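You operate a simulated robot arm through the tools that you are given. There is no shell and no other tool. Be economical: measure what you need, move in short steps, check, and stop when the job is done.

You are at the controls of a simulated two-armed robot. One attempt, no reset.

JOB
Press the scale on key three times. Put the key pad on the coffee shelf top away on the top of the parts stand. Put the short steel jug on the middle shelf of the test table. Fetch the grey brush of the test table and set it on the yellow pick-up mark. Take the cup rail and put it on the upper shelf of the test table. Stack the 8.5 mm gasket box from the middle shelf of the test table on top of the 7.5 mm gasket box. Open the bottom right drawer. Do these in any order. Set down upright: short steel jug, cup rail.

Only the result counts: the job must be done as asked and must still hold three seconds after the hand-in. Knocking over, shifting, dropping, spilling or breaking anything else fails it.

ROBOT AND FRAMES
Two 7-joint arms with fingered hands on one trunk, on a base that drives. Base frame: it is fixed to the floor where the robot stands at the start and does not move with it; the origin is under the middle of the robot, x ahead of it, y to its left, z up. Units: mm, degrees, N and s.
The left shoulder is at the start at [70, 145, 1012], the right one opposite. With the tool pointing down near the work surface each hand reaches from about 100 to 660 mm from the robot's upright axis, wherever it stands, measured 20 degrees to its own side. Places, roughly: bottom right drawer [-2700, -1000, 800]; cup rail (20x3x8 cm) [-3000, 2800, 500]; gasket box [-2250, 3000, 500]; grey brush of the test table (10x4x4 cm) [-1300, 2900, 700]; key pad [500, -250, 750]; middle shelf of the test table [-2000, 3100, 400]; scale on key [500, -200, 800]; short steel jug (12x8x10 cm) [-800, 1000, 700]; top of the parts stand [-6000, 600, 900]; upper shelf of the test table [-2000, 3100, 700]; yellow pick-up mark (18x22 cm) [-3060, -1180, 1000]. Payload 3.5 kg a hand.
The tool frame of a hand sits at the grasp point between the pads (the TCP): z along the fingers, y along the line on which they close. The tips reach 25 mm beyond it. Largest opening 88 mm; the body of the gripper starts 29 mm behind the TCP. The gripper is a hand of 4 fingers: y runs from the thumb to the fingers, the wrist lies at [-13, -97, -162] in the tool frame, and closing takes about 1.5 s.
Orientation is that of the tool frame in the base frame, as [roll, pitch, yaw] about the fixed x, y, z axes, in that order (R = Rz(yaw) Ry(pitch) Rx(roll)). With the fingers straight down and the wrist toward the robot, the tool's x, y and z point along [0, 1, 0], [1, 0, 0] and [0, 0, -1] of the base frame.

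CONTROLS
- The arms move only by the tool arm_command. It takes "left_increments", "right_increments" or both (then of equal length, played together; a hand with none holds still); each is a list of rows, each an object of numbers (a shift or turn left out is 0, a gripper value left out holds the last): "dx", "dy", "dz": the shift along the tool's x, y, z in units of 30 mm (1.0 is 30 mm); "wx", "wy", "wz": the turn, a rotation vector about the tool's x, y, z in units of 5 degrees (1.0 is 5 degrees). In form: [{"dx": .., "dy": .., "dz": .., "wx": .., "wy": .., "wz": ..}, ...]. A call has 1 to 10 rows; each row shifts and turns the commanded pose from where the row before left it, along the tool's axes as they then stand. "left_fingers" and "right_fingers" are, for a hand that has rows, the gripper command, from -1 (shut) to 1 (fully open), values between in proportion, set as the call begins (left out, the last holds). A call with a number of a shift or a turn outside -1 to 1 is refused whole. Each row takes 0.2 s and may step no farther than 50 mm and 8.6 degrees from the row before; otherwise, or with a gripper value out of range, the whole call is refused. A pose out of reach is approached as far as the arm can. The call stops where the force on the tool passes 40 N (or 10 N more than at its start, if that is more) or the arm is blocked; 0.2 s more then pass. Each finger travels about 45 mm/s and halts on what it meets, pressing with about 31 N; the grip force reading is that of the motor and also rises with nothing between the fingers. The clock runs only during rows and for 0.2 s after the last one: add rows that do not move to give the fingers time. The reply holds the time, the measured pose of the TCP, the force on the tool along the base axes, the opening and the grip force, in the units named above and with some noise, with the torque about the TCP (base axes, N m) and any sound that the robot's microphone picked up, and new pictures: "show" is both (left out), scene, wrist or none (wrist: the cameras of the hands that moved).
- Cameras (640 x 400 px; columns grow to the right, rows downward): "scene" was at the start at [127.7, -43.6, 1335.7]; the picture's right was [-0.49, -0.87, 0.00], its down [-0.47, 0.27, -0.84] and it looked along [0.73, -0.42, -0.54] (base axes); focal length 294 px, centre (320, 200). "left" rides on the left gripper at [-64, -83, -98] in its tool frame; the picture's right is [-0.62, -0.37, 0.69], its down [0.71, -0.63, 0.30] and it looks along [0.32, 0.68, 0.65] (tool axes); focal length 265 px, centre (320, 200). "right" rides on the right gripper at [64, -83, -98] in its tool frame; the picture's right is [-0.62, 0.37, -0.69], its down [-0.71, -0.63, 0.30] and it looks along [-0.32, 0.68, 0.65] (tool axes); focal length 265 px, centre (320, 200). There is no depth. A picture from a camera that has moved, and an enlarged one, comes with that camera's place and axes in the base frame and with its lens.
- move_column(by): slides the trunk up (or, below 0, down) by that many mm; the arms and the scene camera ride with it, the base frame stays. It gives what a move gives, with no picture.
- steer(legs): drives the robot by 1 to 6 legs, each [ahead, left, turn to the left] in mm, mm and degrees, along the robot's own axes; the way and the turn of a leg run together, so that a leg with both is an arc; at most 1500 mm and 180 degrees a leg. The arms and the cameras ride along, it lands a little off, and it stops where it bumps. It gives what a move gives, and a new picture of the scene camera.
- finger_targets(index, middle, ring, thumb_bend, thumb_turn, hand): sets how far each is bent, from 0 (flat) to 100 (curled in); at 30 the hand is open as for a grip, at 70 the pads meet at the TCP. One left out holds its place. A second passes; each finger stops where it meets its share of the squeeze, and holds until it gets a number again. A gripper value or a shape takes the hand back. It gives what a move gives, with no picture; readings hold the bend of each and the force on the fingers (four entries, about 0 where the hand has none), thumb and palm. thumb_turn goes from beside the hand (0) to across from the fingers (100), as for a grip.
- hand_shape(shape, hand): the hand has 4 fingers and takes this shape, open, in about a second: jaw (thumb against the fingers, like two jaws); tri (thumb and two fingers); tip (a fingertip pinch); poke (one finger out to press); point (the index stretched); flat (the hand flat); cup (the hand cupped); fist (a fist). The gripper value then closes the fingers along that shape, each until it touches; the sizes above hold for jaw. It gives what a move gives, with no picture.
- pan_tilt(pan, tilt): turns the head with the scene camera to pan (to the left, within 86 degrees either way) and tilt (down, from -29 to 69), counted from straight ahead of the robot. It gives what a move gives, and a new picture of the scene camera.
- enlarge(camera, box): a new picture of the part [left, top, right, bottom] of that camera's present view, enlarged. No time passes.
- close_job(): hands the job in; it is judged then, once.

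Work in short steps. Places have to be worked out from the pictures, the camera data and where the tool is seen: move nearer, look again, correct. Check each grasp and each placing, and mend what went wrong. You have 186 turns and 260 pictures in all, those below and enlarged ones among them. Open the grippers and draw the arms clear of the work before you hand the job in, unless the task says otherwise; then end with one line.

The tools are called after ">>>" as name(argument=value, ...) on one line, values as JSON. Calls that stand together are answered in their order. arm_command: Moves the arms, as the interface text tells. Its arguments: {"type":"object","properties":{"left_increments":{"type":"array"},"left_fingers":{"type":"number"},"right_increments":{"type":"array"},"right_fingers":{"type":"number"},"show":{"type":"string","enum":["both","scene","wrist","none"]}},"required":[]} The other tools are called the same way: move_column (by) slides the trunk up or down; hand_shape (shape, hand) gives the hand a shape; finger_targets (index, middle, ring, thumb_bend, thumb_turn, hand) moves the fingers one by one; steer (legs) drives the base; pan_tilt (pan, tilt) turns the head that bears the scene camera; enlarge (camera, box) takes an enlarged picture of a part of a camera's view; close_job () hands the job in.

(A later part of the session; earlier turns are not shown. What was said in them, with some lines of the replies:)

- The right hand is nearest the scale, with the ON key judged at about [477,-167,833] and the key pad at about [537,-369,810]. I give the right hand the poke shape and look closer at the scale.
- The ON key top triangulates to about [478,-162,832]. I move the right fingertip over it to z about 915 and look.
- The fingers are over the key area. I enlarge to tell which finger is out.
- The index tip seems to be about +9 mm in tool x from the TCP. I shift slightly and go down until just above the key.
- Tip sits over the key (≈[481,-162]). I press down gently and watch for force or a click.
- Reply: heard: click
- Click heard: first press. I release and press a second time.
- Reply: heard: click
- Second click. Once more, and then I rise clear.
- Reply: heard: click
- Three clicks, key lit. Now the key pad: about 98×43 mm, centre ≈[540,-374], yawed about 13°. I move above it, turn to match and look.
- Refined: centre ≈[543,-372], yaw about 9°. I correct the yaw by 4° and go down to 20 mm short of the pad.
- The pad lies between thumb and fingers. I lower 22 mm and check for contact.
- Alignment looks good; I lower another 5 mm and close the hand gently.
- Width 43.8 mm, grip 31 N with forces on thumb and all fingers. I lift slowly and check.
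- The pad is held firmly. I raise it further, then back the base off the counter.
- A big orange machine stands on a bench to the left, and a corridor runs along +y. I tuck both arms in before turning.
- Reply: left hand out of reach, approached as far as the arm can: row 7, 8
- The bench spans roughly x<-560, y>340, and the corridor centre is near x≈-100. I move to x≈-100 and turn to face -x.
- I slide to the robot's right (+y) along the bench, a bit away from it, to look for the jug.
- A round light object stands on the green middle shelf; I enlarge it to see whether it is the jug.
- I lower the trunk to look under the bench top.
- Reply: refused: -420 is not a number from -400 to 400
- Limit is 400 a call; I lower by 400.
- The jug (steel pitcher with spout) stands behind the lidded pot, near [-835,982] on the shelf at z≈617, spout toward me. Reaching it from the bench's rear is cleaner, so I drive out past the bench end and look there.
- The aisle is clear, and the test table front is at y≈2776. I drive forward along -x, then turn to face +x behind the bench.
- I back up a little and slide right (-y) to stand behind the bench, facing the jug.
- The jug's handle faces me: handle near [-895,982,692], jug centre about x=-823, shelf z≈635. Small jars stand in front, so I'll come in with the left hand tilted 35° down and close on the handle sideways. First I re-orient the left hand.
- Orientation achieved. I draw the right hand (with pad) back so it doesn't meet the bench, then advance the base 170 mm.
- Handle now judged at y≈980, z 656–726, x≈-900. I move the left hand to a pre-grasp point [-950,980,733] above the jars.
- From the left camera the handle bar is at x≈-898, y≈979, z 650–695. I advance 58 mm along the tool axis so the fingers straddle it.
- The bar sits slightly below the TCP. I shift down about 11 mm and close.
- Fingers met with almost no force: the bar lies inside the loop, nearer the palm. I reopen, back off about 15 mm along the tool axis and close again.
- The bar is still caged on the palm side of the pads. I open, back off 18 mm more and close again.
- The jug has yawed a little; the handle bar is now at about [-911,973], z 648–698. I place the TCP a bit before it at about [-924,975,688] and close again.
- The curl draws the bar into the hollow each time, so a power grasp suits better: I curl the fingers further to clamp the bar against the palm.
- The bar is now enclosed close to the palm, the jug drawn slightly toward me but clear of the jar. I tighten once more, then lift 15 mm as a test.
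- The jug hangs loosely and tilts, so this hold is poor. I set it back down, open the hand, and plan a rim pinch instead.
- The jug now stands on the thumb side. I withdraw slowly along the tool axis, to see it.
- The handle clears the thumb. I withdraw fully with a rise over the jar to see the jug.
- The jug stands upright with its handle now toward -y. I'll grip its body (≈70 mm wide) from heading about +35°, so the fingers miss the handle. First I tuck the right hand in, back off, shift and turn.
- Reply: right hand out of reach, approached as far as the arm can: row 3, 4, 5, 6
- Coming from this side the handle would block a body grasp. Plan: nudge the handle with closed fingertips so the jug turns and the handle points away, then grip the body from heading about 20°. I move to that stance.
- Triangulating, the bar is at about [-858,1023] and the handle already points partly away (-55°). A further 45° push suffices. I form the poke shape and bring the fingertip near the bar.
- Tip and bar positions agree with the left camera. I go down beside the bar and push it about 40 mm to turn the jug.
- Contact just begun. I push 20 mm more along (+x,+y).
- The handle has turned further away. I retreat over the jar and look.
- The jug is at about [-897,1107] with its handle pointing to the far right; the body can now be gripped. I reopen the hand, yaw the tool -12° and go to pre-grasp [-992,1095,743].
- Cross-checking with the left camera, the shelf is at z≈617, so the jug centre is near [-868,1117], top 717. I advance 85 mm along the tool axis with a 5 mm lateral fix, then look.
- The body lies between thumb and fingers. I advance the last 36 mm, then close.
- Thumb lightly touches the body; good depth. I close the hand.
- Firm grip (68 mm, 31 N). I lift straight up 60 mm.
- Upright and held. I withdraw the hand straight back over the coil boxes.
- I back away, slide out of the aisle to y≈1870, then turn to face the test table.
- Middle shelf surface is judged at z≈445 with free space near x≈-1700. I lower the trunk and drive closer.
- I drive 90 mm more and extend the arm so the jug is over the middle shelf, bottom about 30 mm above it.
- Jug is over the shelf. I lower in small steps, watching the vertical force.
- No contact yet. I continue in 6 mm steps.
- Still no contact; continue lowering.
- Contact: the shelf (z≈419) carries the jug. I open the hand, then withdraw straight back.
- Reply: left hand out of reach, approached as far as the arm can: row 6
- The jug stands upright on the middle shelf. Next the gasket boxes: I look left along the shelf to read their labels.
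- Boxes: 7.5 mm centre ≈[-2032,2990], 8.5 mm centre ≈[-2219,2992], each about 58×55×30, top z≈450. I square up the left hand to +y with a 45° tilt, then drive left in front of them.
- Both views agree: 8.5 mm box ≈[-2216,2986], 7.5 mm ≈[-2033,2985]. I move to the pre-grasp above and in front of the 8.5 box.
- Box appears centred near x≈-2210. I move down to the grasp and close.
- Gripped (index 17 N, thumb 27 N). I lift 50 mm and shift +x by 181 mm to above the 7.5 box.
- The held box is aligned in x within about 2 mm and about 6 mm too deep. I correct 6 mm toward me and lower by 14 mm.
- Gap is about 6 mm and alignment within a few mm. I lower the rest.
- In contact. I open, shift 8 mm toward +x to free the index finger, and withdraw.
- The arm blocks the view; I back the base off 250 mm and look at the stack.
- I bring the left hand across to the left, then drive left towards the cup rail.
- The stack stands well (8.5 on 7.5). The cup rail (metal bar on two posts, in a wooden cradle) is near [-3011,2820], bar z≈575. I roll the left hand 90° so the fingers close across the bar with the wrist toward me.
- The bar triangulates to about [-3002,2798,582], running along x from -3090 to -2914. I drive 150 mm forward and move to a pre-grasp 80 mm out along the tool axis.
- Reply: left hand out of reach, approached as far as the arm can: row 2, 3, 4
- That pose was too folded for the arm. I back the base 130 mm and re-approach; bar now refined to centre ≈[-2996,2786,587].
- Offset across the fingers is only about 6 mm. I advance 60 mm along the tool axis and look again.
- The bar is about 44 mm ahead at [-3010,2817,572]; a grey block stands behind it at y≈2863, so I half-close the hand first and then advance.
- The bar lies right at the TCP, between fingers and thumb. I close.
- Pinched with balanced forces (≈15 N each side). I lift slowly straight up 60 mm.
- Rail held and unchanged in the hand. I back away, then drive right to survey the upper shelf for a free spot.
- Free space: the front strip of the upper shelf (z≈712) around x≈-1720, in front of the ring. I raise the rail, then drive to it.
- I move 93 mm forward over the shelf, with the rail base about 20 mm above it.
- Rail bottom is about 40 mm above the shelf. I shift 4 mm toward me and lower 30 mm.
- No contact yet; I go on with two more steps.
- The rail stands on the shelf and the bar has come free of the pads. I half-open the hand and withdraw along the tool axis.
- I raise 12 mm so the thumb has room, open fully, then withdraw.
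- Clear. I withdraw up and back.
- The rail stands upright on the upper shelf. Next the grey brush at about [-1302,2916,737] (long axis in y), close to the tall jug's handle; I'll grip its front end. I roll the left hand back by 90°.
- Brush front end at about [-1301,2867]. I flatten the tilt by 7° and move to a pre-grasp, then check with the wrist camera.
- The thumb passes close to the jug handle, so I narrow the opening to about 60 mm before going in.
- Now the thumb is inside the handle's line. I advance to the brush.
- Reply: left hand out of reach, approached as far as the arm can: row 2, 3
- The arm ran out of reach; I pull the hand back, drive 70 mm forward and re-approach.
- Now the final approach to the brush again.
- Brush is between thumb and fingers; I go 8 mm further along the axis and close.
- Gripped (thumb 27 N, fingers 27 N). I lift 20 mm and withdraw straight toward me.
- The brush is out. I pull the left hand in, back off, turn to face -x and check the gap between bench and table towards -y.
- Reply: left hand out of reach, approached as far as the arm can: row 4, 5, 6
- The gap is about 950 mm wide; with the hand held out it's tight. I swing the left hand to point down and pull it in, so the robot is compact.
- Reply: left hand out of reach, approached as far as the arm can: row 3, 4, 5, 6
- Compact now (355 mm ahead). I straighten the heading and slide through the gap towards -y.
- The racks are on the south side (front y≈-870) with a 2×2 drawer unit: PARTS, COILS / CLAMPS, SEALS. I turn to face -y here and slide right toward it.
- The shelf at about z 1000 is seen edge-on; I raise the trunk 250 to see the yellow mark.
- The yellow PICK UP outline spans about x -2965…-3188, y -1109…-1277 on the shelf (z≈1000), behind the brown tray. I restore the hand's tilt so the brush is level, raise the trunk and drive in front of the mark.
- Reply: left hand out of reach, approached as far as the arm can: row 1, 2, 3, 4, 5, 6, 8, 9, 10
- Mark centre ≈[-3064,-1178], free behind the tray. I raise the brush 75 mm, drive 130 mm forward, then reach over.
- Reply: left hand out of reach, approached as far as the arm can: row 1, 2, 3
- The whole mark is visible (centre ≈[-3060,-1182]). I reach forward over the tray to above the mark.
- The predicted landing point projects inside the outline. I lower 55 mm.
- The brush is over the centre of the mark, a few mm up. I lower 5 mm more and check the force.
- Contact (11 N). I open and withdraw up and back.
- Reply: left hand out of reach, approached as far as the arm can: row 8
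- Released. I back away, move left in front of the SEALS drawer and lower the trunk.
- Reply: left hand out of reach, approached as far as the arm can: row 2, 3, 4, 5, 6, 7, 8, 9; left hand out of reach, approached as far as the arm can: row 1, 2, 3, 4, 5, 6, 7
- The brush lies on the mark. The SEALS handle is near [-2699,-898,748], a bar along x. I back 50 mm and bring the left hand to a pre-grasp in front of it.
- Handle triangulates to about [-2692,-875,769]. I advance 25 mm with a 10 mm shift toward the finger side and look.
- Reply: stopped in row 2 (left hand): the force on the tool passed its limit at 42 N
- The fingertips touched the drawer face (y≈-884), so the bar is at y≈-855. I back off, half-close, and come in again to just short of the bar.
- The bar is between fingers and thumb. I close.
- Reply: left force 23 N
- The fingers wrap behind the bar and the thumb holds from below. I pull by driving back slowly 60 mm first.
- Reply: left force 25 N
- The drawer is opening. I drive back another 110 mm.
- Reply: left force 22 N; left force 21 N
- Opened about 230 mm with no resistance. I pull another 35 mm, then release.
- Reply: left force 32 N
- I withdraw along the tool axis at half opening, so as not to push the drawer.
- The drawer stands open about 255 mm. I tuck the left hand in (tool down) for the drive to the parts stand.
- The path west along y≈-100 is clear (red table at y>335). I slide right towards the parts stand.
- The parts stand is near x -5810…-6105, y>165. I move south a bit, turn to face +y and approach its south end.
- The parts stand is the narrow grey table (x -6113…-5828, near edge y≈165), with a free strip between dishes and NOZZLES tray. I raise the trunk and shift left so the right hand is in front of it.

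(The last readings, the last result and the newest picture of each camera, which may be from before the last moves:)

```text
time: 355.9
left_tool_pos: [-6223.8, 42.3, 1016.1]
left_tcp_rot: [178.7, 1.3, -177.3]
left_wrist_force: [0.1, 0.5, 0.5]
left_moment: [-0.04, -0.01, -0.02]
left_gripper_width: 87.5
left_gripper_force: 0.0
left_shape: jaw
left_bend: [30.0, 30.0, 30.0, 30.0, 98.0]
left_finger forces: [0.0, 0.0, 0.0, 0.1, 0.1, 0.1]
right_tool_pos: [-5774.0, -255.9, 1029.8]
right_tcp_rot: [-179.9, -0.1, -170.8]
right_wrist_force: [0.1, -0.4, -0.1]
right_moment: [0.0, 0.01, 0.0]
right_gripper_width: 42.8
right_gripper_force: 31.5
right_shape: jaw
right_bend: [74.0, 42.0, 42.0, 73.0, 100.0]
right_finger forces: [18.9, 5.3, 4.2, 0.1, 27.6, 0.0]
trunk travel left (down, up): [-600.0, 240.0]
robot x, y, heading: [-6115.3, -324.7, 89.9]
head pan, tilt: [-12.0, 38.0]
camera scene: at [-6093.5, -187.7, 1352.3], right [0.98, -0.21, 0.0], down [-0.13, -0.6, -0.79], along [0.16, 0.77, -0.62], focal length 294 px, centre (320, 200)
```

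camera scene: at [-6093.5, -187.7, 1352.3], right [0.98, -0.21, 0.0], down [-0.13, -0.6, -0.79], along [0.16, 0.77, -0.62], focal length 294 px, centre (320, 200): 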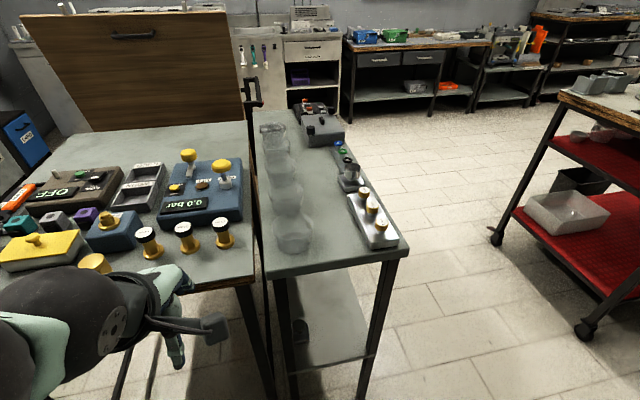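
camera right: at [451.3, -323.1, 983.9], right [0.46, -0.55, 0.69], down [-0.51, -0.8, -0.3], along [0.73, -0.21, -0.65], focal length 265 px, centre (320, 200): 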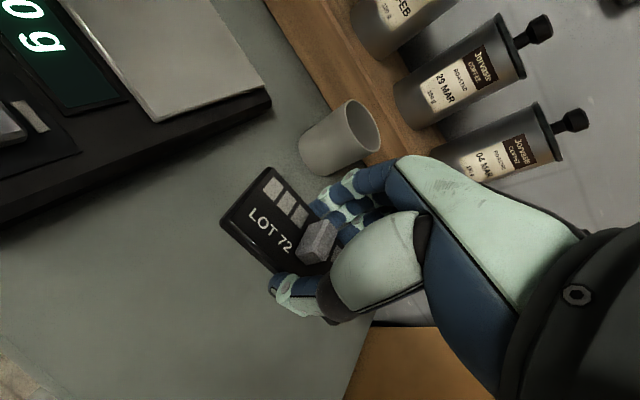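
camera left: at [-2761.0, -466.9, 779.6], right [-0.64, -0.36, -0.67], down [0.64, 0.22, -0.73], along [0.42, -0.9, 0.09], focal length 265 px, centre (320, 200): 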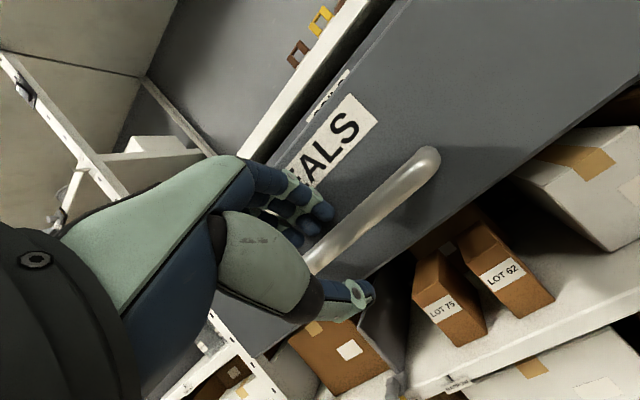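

Stand top z≈865; free strip x -6018…-5892. I'll set the pad at about [-5955,262]. I move the right hand there at safe height.

>>> arm_command(right_increments=[{"dx": 0.16, "dy": 0.9}, {"dx": 0.16, "dy": 0.9}, {"dx": 0.16, "dy": 0.9}, {"dx": 0.16, "dy": 0.9}, {"dx": 0.16, "dy": 0.9}, {"dx": 0.16, "dy": 0.9}, {"dx": 0.16, "dy": 0.9}, {"dx": 0.16, "dy": 0.9}, {"dx": 0.16, "dy": 0.9}, {"dx": 0.16, "dy": 0.9}], show="none")

>>> arm_command(right_increments=[{"dx": 0.18, "dy": 0.98}, {"dx": 0.18, "dy": 0.98}, {"dx": 0.18, "dy": 0.98}, {"dx": 0.18, "dy": 0.98}, {"dx": 0.18, "dy": 0.98}, {"dx": 0.18, "dy": 0.98}, {"dx": 0.18, "dy": 0.98}, {"dx": 0.18, "dy": 0.98}, {"wz": 0.92}, {"wz": 0.92}])

```text
time: 358.1
left_tool_pos: [-6221.9, 43.2, 1016.1]
left_tcp_rot: [178.7, 1.2, -177.3]
left_wrist_force: [-0.1, -0.2, -0.4]
left_moment: [0.01, -0.03, 0.0]
left_gripper_width: 87.8
left_gripper_force: 0.0
left_shape: jaw
left_bend: [30.0, 30.0, 30.0, 30.0, 98.0]
left_finger forces: [0.0, 0.1, 0.1, 0.0, 0.0, 0.0]
right_tool_pos: [-5784.1, -44.5, 1053.8]
right_tcp_rot: [-179.9, 0.1, -171.1]
right_wrist_force: [0.5, -0.5, -0.2]
right_moment: [0.02, 0.0, -0.02]
right_gripper_width: 42.8
right_gripper_force: 31.1
right_shape: jaw
right_bend: [74.0, 42.0, 42.0, 73.0, 100.0]
right_finger forces: [19.0, 5.3, 4.2, 0.0, 27.7, 0.1]
right hand out of reach, approached as far as the arm can: row 1, 2, 3, 4, 5, 6, 9, 10
trunk travel left (down, up): [-600.0, 240.0]
robot x, y, heading: [-6115.4, -321.9, 90.0]
head pan, tilt: [-12.0, 38.0]
```

```text
time: 360.3
left_tool_pos: [-6221.4, 41.6, 1017.3]
left_tcp_rot: [178.9, 1.3, -177.3]
left_wrist_force: [0.3, 0.0, 0.3]
left_moment: [0.02, 0.02, -0.01]
left_gripper_width: 87.6
left_gripper_force: 0.2
left_shape: jaw
left_bend: [30.0, 30.0, 30.0, 30.0, 98.0]
left_finger forces: [0.0, 0.1, 0.0, 0.1, 0.0, 0.0]
right_tool_pos: [-5862.1, 179.0, 1054.5]
right_tcp_rot: [179.9, 0.1, 179.8]
right_wrist_force: [0.2, 0.0, -0.4]
right_moment: [0.01, -0.02, -0.02]
right_gripper_width: 42.8
right_gripper_force: 30.9
right_shape: jaw
right_bend: [74.0, 42.0, 42.0, 73.0, 100.0]
right_finger forces: [19.0, 5.2, 4.1, 0.1, 27.8, 0.0]
right hand out of reach, approached as far as the arm can: row 1
trunk travel left (down, up): [-600.0, 240.0]
robot x, y, heading: [-6112.6, -323.1, 90.1]
head pan, tilt: [-12.0, 38.0]
camera scene: at [-6093.6, -187.6, 1352.3], right [0.98, -0.21, 0.0], down [-0.13, -0.6, -0.79], along [0.16, 0.77, -0.62], focal length 294 px, centre (320, 200)
camera right: at [-5925.5, 95.5, 1154.6], right [0.62, 0.37, 0.69], down [0.71, -0.63, -0.3], along [0.33, 0.68, -0.65], focal length 265 px, centre (320, 200)
```

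scene: 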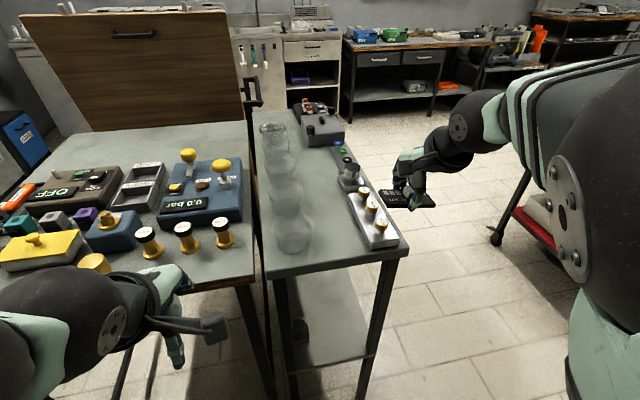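
right: 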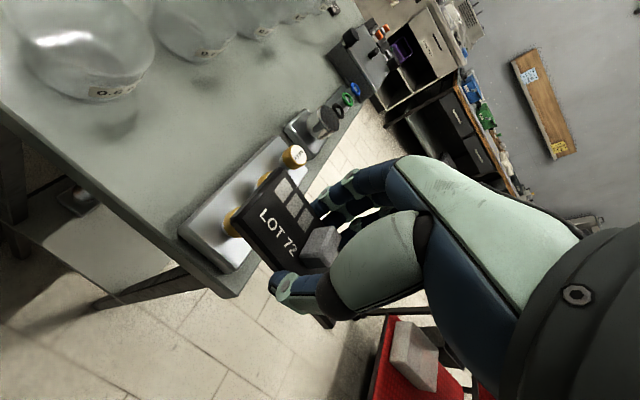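

I go on to above [-5965,255] and then descend to just above the top.

>>> arm_command(right_increments=[{"dx": 0.86, "dy": 0.63}, {"dx": 0.86, "dy": 0.63}, {"dx": 0.86, "dy": 0.63}, {"dx": 0.86, "dy": 0.63}, {"dz": 0.9}, {"dz": 0.9}, {"dz": 0.9}, {"dz": 0.9}])

```text
time: 362.1
left_tool_pos: [-6221.5, 43.3, 1017.1]
left_tcp_rot: [178.7, 1.4, -177.4]
left_wrist_force: [-0.3, -0.1, 0.6]
left_moment: [0.01, 0.02, 0.01]
left_gripper_width: 87.5
left_gripper_force: 0.0
left_shape: jaw
left_bend: [30.0, 30.0, 30.0, 30.0, 98.0]
left_finger forces: [0.0, 0.0, 0.0, 0.0, 0.0, 0.0]
right_tool_pos: [-5963.8, 254.9, 945.5]
right_tcp_rot: [179.8, 0.0, 180.0]
right_wrist_force: [-1.3, 0.9, 0.7]
right_moment: [0.02, -0.02, 0.0]
right_gripper_width: 42.9
right_gripper_force: 31.2
right_shape: jaw
right_bend: [74.0, 42.0, 43.0, 73.0, 100.0]
right_finger forces: [19.0, 5.3, 3.8, 0.0, 27.9, 0.0]
trunk travel left (down, up): [-600.0, 240.0]
robot x, y, heading: [-6114.2, -322.8, 90.1]
head pan, tilt: [-12.0, 38.0]
camera scene: at [-6092.9, -186.8, 1352.2], right [0.98, -0.21, 0.0], down [-0.13, -0.6, -0.79], along [0.16, 0.77, -0.62], focal length 294 px, centre (320, 200)
camera right: at [-6028.0, 171.6, 1045.5], right [0.62, 0.37, 0.69], down [0.71, -0.63, -0.3], along [0.33, 0.68, -0.65], focal length 265 px, centre (320, 200)
```

scene: 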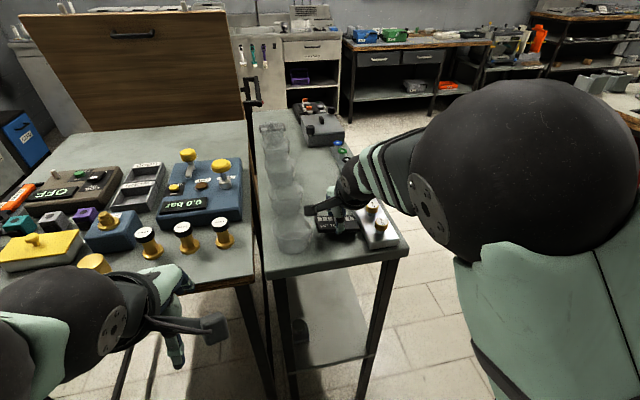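
right: 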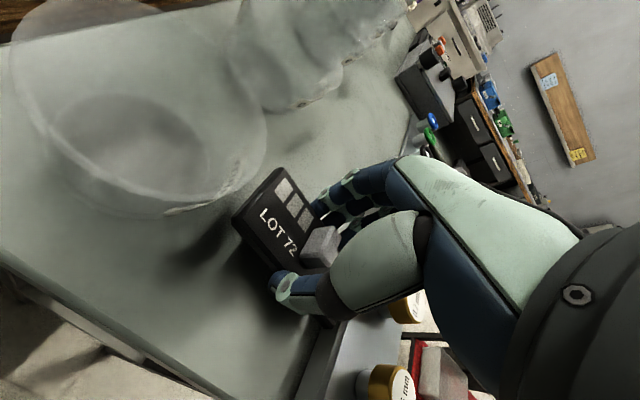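

Clearance to the dish is slim; I shift 22 mm toward me and 4 mm right, then lower 40 mm.

>>> arm_command(right_increments=[{"dx": -0.13, "dy": -0.73}, {"dz": 0.65}, {"dz": 0.65}, {}], show="wrist")

```text
time: 362.9
left_tool_pos: [-6223.0, 41.9, 1017.4]
left_tcp_rot: [178.6, 1.3, -177.3]
left_wrist_force: [0.7, 0.1, 0.5]
left_moment: [-0.03, 0.01, 0.0]
left_gripper_width: 87.7
left_gripper_force: 0.1
left_shape: jaw
left_bend: [30.0, 30.0, 30.0, 30.0, 98.0]
left_finger forces: [0.0, 0.0, 0.0, 0.0, 0.0, 0.0]
right_tool_pos: [-5958.0, 237.9, 925.4]
right_tcp_rot: [178.1, 0.0, 179.8]
right_wrist_force: [-2.3, -4.9, 14.3]
right_moment: [-0.07, -0.32, -0.07]
right_gripper_width: 42.6
right_gripper_force: 30.6
right_shape: jaw
right_bend: [74.0, 43.0, 42.0, 73.0, 99.0]
right_finger forces: [18.6, 3.8, 21.3, 0.0, 35.4, 0.0]
trunk travel left (down, up): [-600.0, 240.0]
robot x, y, heading: [-6111.8, -321.8, 89.8]
head pan, tilt: [-12.0, 38.0]
stopped in row 3 (right hand): the force on the tool passed its limit at 50 N (the readings are from after the stop); the commanded pose is now the measured one
camera right: at [-6023.0, 150.5, 1023.6], right [0.62, 0.34, 0.7], down [0.71, -0.62, -0.33], along [0.33, 0.7, -0.63], focal length 265 px, centre (320, 200)
```

right: 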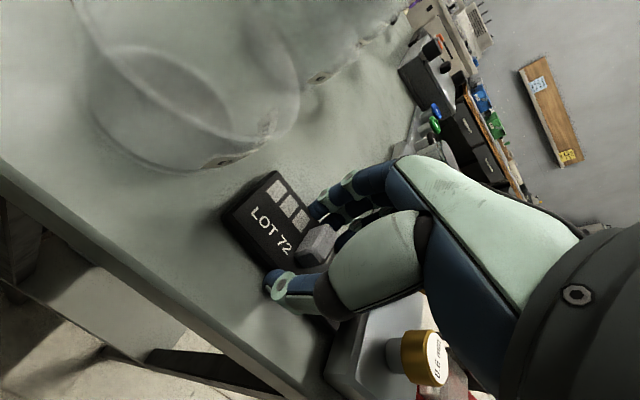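

Contact came at z≈925 with the load on one end: the pad's right end seems to sit on the NOZZLES tray edge. I lift 25 mm, shift 14 mm left and 33 mm toward me, and look.

>>> arm_command(right_increments=[{"dz": -0.5}, {"dz": -0.35}, {"dx": 0.24, "dy": -0.55}, {"dx": 0.24, "dy": -0.55, "wx": 0.2}, {"wx": 0.18}], show="wrist")

>>> enlarge(camera="scene", box=[240, 150, 440, 275])

```text
time: 364.1
left_tool_pos: [-6222.1, 44.6, 1016.2]
left_tcp_rot: [178.7, 1.3, -177.4]
left_wrist_force: [0.4, -0.1, 0.3]
left_moment: [0.0, 0.02, 0.01]
left_gripper_width: 87.6
left_gripper_force: 0.0
left_shape: jaw
left_bend: [30.0, 30.0, 30.0, 30.0, 98.0]
left_finger forces: [0.0, 0.1, 0.0, 0.1, 0.0, 0.1]
right_tool_pos: [-5972.9, 204.0, 948.1]
right_tcp_rot: [-179.5, 0.0, 179.8]
right_wrist_force: [-0.4, -0.9, 0.0]
right_moment: [0.0, -0.01, 0.02]
right_gripper_width: 42.5
right_gripper_force: 31.1
right_shape: jaw
right_bend: [74.0, 43.0, 45.0, 73.0, 99.0]
right_finger forces: [20.7, 5.0, 4.0, 0.0, 29.0, 0.0]
trunk travel left (down, up): [-600.0, 240.0]
robot x, y, heading: [-6112.7, -322.3, 90.2]
head pan, tilt: [-12.0, 38.0]
camera right: at [-6036.5, 122.0, 1048.4], right [0.62, 0.37, 0.69], down [0.71, -0.64, -0.3], along [0.33, 0.68, -0.66], focal length 265 px, centre (320, 200)
```

right: 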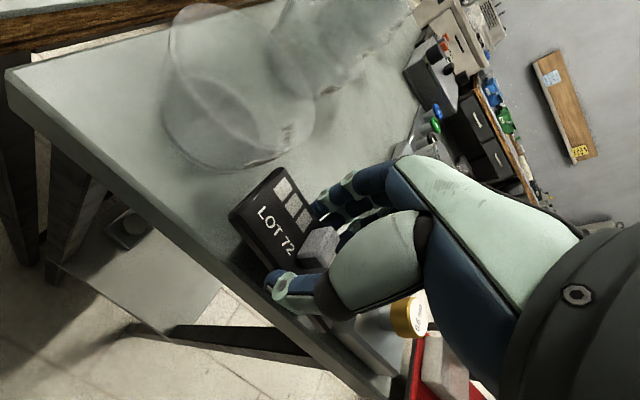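

```text
3.20 times, centred on (340, 212) of scene
camera zoom: at [-6092.9, -186.8, 1352.2], right [0.98, -0.21, 0.0], down [-0.13, -0.6, -0.79], along [0.16, 0.77, -0.62], focal length 942 px, centre (256, 160)
```

zoom: 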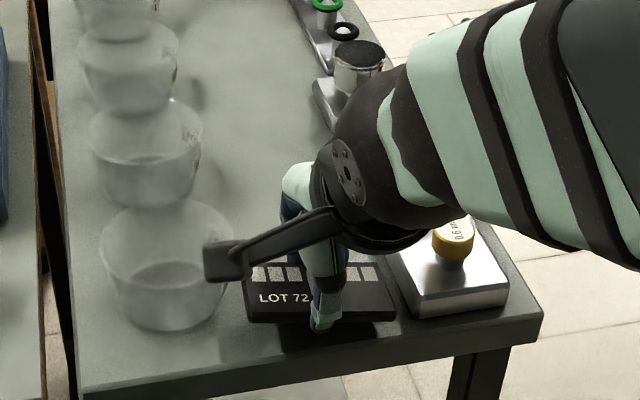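

The stand's near edge is at y≈183, so I need about 20 mm more inward. I correct to [-5970,225] and lower in small steps.

>>> arm_command(right_increments=[{"dx": -0.1, "dy": 0.7}, {"dz": 0.35}, {"dz": 0.25}, {}], show="none")

>>> enlarge(camera="scene", box=[240, 150, 440, 275])

```text
time: 365.1
left_tool_pos: [-6223.4, 43.2, 1016.4]
left_tcp_rot: [178.7, 1.4, -177.3]
left_wrist_force: [0.2, 0.8, 0.3]
left_moment: [-0.05, 0.03, 0.03]
left_gripper_width: 87.7
left_gripper_force: 0.2
left_shape: jaw
left_bend: [30.0, 30.0, 30.0, 30.0, 98.0]
left_finger forces: [0.1, 0.1, 0.0, 0.0, 0.1, 0.0]
right_tool_pos: [-5970.1, 224.9, 930.1]
right_tcp_rot: [-179.7, 0.1, 179.8]
right_wrist_force: [-0.9, 0.1, 4.6]
right_moment: [0.13, -0.16, 0.07]
right_gripper_width: 42.9
right_gripper_force: 30.7
right_shape: jaw
right_bend: [74.0, 43.0, 43.0, 73.0, 99.0]
right_finger forces: [20.5, 5.0, 11.6, 0.1, 29.0, 0.0]
trunk travel left (down, up): [-600.0, 240.0]
robot x, y, heading: [-6109.5, -323.5, 90.1]
head pan, tilt: [-12.0, 38.0]
```

```text
3.20 times, centred on (340, 212) of scene
camera zoom: at [-6093.7, -187.9, 1352.4], right [0.98, -0.21, 0.0], down [-0.13, -0.6, -0.79], along [0.16, 0.77, -0.62], focal length 942 px, centre (256, 160)
```

zoom: 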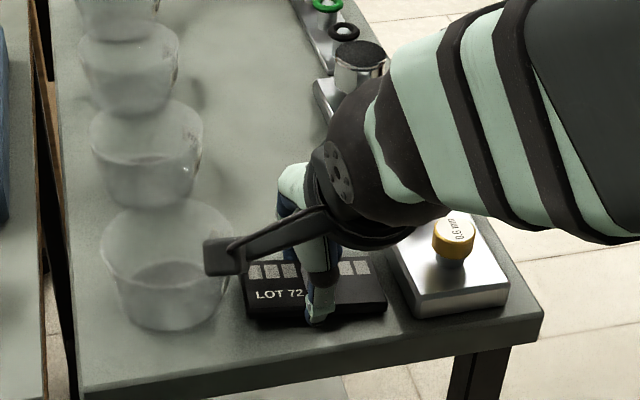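

Pad is clear of tray and dish and touching the top. I settle 3 mm more and open the hand.

>>> arm_command(right_increments=[{"dz": 0.1}, {}], show="none")

>>> arm_command(right_increments=[{}, {}, {}, {}, {}, {}, {}], right_fingers=1, show="wrist")

```text
time: 365.7
left_tool_pos: [-6222.3, 42.3, 1016.8]
left_tcp_rot: [178.8, 1.3, -177.3]
left_wrist_force: [0.6, -0.4, -1.1]
left_moment: [0.01, -0.04, -0.01]
left_gripper_width: 87.7
left_gripper_force: 0.0
left_shape: jaw
left_bend: [30.0, 30.0, 30.0, 30.0, 98.0]
left_finger forces: [0.1, 0.0, 0.0, 0.0, 0.0, 0.0]
right_tool_pos: [-5970.7, 225.5, 928.4]
right_tcp_rot: [-179.6, -0.1, 179.8]
right_wrist_force: [-2.2, 1.8, 8.1]
right_moment: [0.25, -0.35, 0.11]
right_gripper_width: 42.9
right_gripper_force: 31.5
right_shape: jaw
right_bend: [74.0, 43.0, 41.0, 73.0, 99.0]
right_finger forces: [20.2, 5.3, 20.7, 0.0, 28.3, 0.0]
trunk travel left (down, up): [-600.0, 240.0]
robot x, y, heading: [-6110.6, -322.8, 90.2]
head pan, tilt: [-12.0, 38.0]
```

```text
time: 367.3
left_tool_pos: [-6222.8, 43.0, 1016.3]
left_tcp_rot: [178.8, 1.3, -177.4]
left_wrist_force: [0.3, -0.1, -0.3]
left_moment: [0.0, 0.0, 0.04]
left_gripper_width: 87.6
left_gripper_force: 0.0
left_shape: jaw
left_bend: [30.0, 30.0, 30.0, 30.0, 98.0]
left_finger forces: [0.0, 0.0, 0.0, 0.0, 0.0, 0.1]
right_tool_pos: [-5971.1, 224.5, 927.6]
right_tcp_rot: [-179.6, 0.0, 179.8]
right_wrist_force: [0.2, 0.5, 0.9]
right_moment: [-0.02, 0.01, 0.04]
right_gripper_width: 87.6
right_gripper_force: 0.1
right_shape: jaw
right_bend: [30.0, 30.0, 30.0, 30.0, 98.0]
right_finger forces: [0.1, 0.0, 0.1, 0.0, 0.0, 0.0]
trunk travel left (down, up): [-600.0, 240.0]
robot x, y, heading: [-6108.3, -324.5, 90.1]
head pan, tilt: [-12.0, 38.0]
camera right: at [-6034.0, 142.3, 1027.6], right [0.62, 0.37, 0.69], down [0.71, -0.63, -0.3], along [0.33, 0.68, -0.66], focal length 265 px, centre (320, 200)
```

right: 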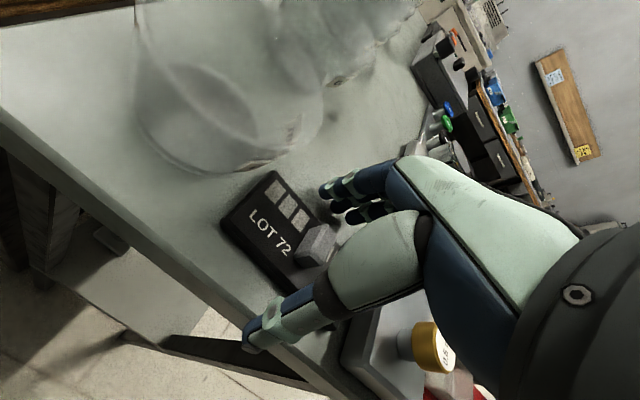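

Released; the pad lies flat. I raise the right hand straight up and then check the pad.

>>> arm_command(right_increments=[{"dz": -0.8}, {"dz": -1}, {"dz": -1}, {"dz": -1}, {"dz": -1}, {"dy": -1}, {"dy": -1}, {"dy": -1}, {"dy": -1}, {"dy": -1}], show="none")

>>> enlarge(camera="scene", box=[240, 150, 440, 275])

```text
time: 369.5
left_tool_pos: [-6221.1, 43.3, 1017.4]
left_tcp_rot: [178.6, 1.2, -177.4]
left_wrist_force: [-0.2, -0.4, -0.7]
left_moment: [-0.02, 0.01, -0.03]
left_gripper_width: 87.8
left_gripper_force: 0.0
left_shape: jaw
left_bend: [30.0, 30.0, 30.0, 30.0, 98.0]
left_finger forces: [0.1, 0.1, 0.0, 0.0, 0.0, 0.0]
right_tool_pos: [-5970.2, 76.9, 1070.6]
right_tcp_rot: [-179.7, 0.0, 179.9]
right_wrist_force: [-0.1, 0.4, -0.6]
right_moment: [0.02, 0.01, -0.04]
right_gripper_width: 87.9
right_gripper_force: 0.0
right_shape: jaw
right_bend: [30.0, 30.0, 30.0, 30.0, 98.0]
right_finger forces: [0.0, 0.0, 0.0, 0.0, 0.0, 0.0]
right hand out of reach, approached as far as the arm can: row 6
trunk travel left (down, up): [-600.0, 240.0]
robot x, y, heading: [-6107.3, -322.2, 90.1]
head pan, tilt: [-12.0, 38.0]
```

```text
3.20 times, centred on (340, 212) of scene
camera zoom: at [-6092.8, -188.4, 1352.4], right [0.98, -0.21, 0.0], down [-0.13, -0.6, -0.79], along [0.16, 0.77, -0.62], focal length 942 px, centre (256, 160)
```

zoom: 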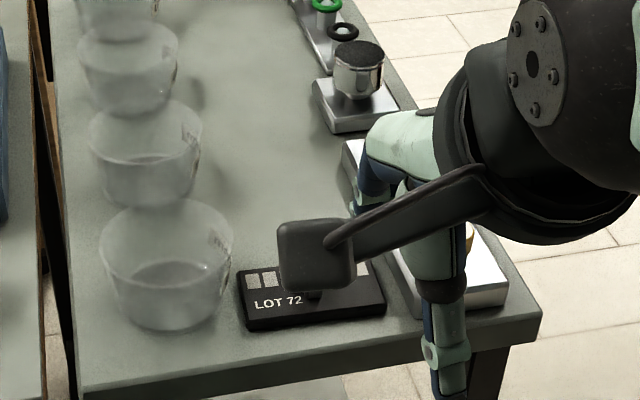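

The key pad lies flat on the parts stand. I back the base off so that both arms are clear.

>>> steer(legs=[[-120, 0, 0]])

```text
time: 370.7
left_tool_pos: [-6220.6, -74.7, 1015.9]
left_tcp_rot: [178.8, 1.3, -177.4]
left_wrist_force: [-0.8, 0.0, -0.2]
left_moment: [-0.04, 0.03, -0.01]
left_gripper_width: 87.6
left_gripper_force: 0.0
left_shape: jaw
left_bend: [30.0, 30.0, 30.0, 30.0, 98.0]
left_finger forces: [0.0, 0.0, 0.1, 0.0, 0.0, 0.1]
right_tool_pos: [-5970.0, -41.7, 1069.8]
right_tcp_rot: [-179.5, 0.0, 179.7]
right_wrist_force: [-0.2, -0.3, -0.3]
right_moment: [-0.01, -0.03, -0.01]
right_gripper_width: 87.7
right_gripper_force: 0.0
right_shape: jaw
right_bend: [30.0, 30.0, 30.0, 30.0, 98.0]
right_finger forces: [0.0, 0.0, 0.0, 0.0, 0.1, 0.1]
trunk travel left (down, up): [-600.0, 240.0]
robot x, y, heading: [-6108.2, -439.4, 90.0]
head pan, tilt: [-12.0, 38.0]
camera scene: at [-6093.0, -304.9, 1352.2], right [0.98, -0.21, 0.0], down [-0.13, -0.6, -0.79], along [0.16, 0.77, -0.62], focal length 294 px, centre (320, 200)
```

scene: 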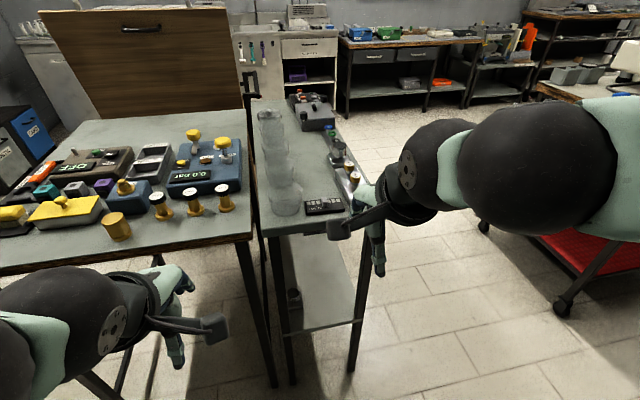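

All seven parts are done and both hands are open and clear, so I hand the job in.

>>> close_job()

```text
The job is handed in.
```

I finished all seven tasks and handed the job in: key pressed three times (three clicks heard), key pad, jug, brush, cup rail and gasket box placed, and the bottom right drawer opened about 255 mm. Two things could count against it: the jug turned and slid on its bench before I got a firm grip, and the key pad bumped the nozzles tray edge (50 N) before I set it down clear.
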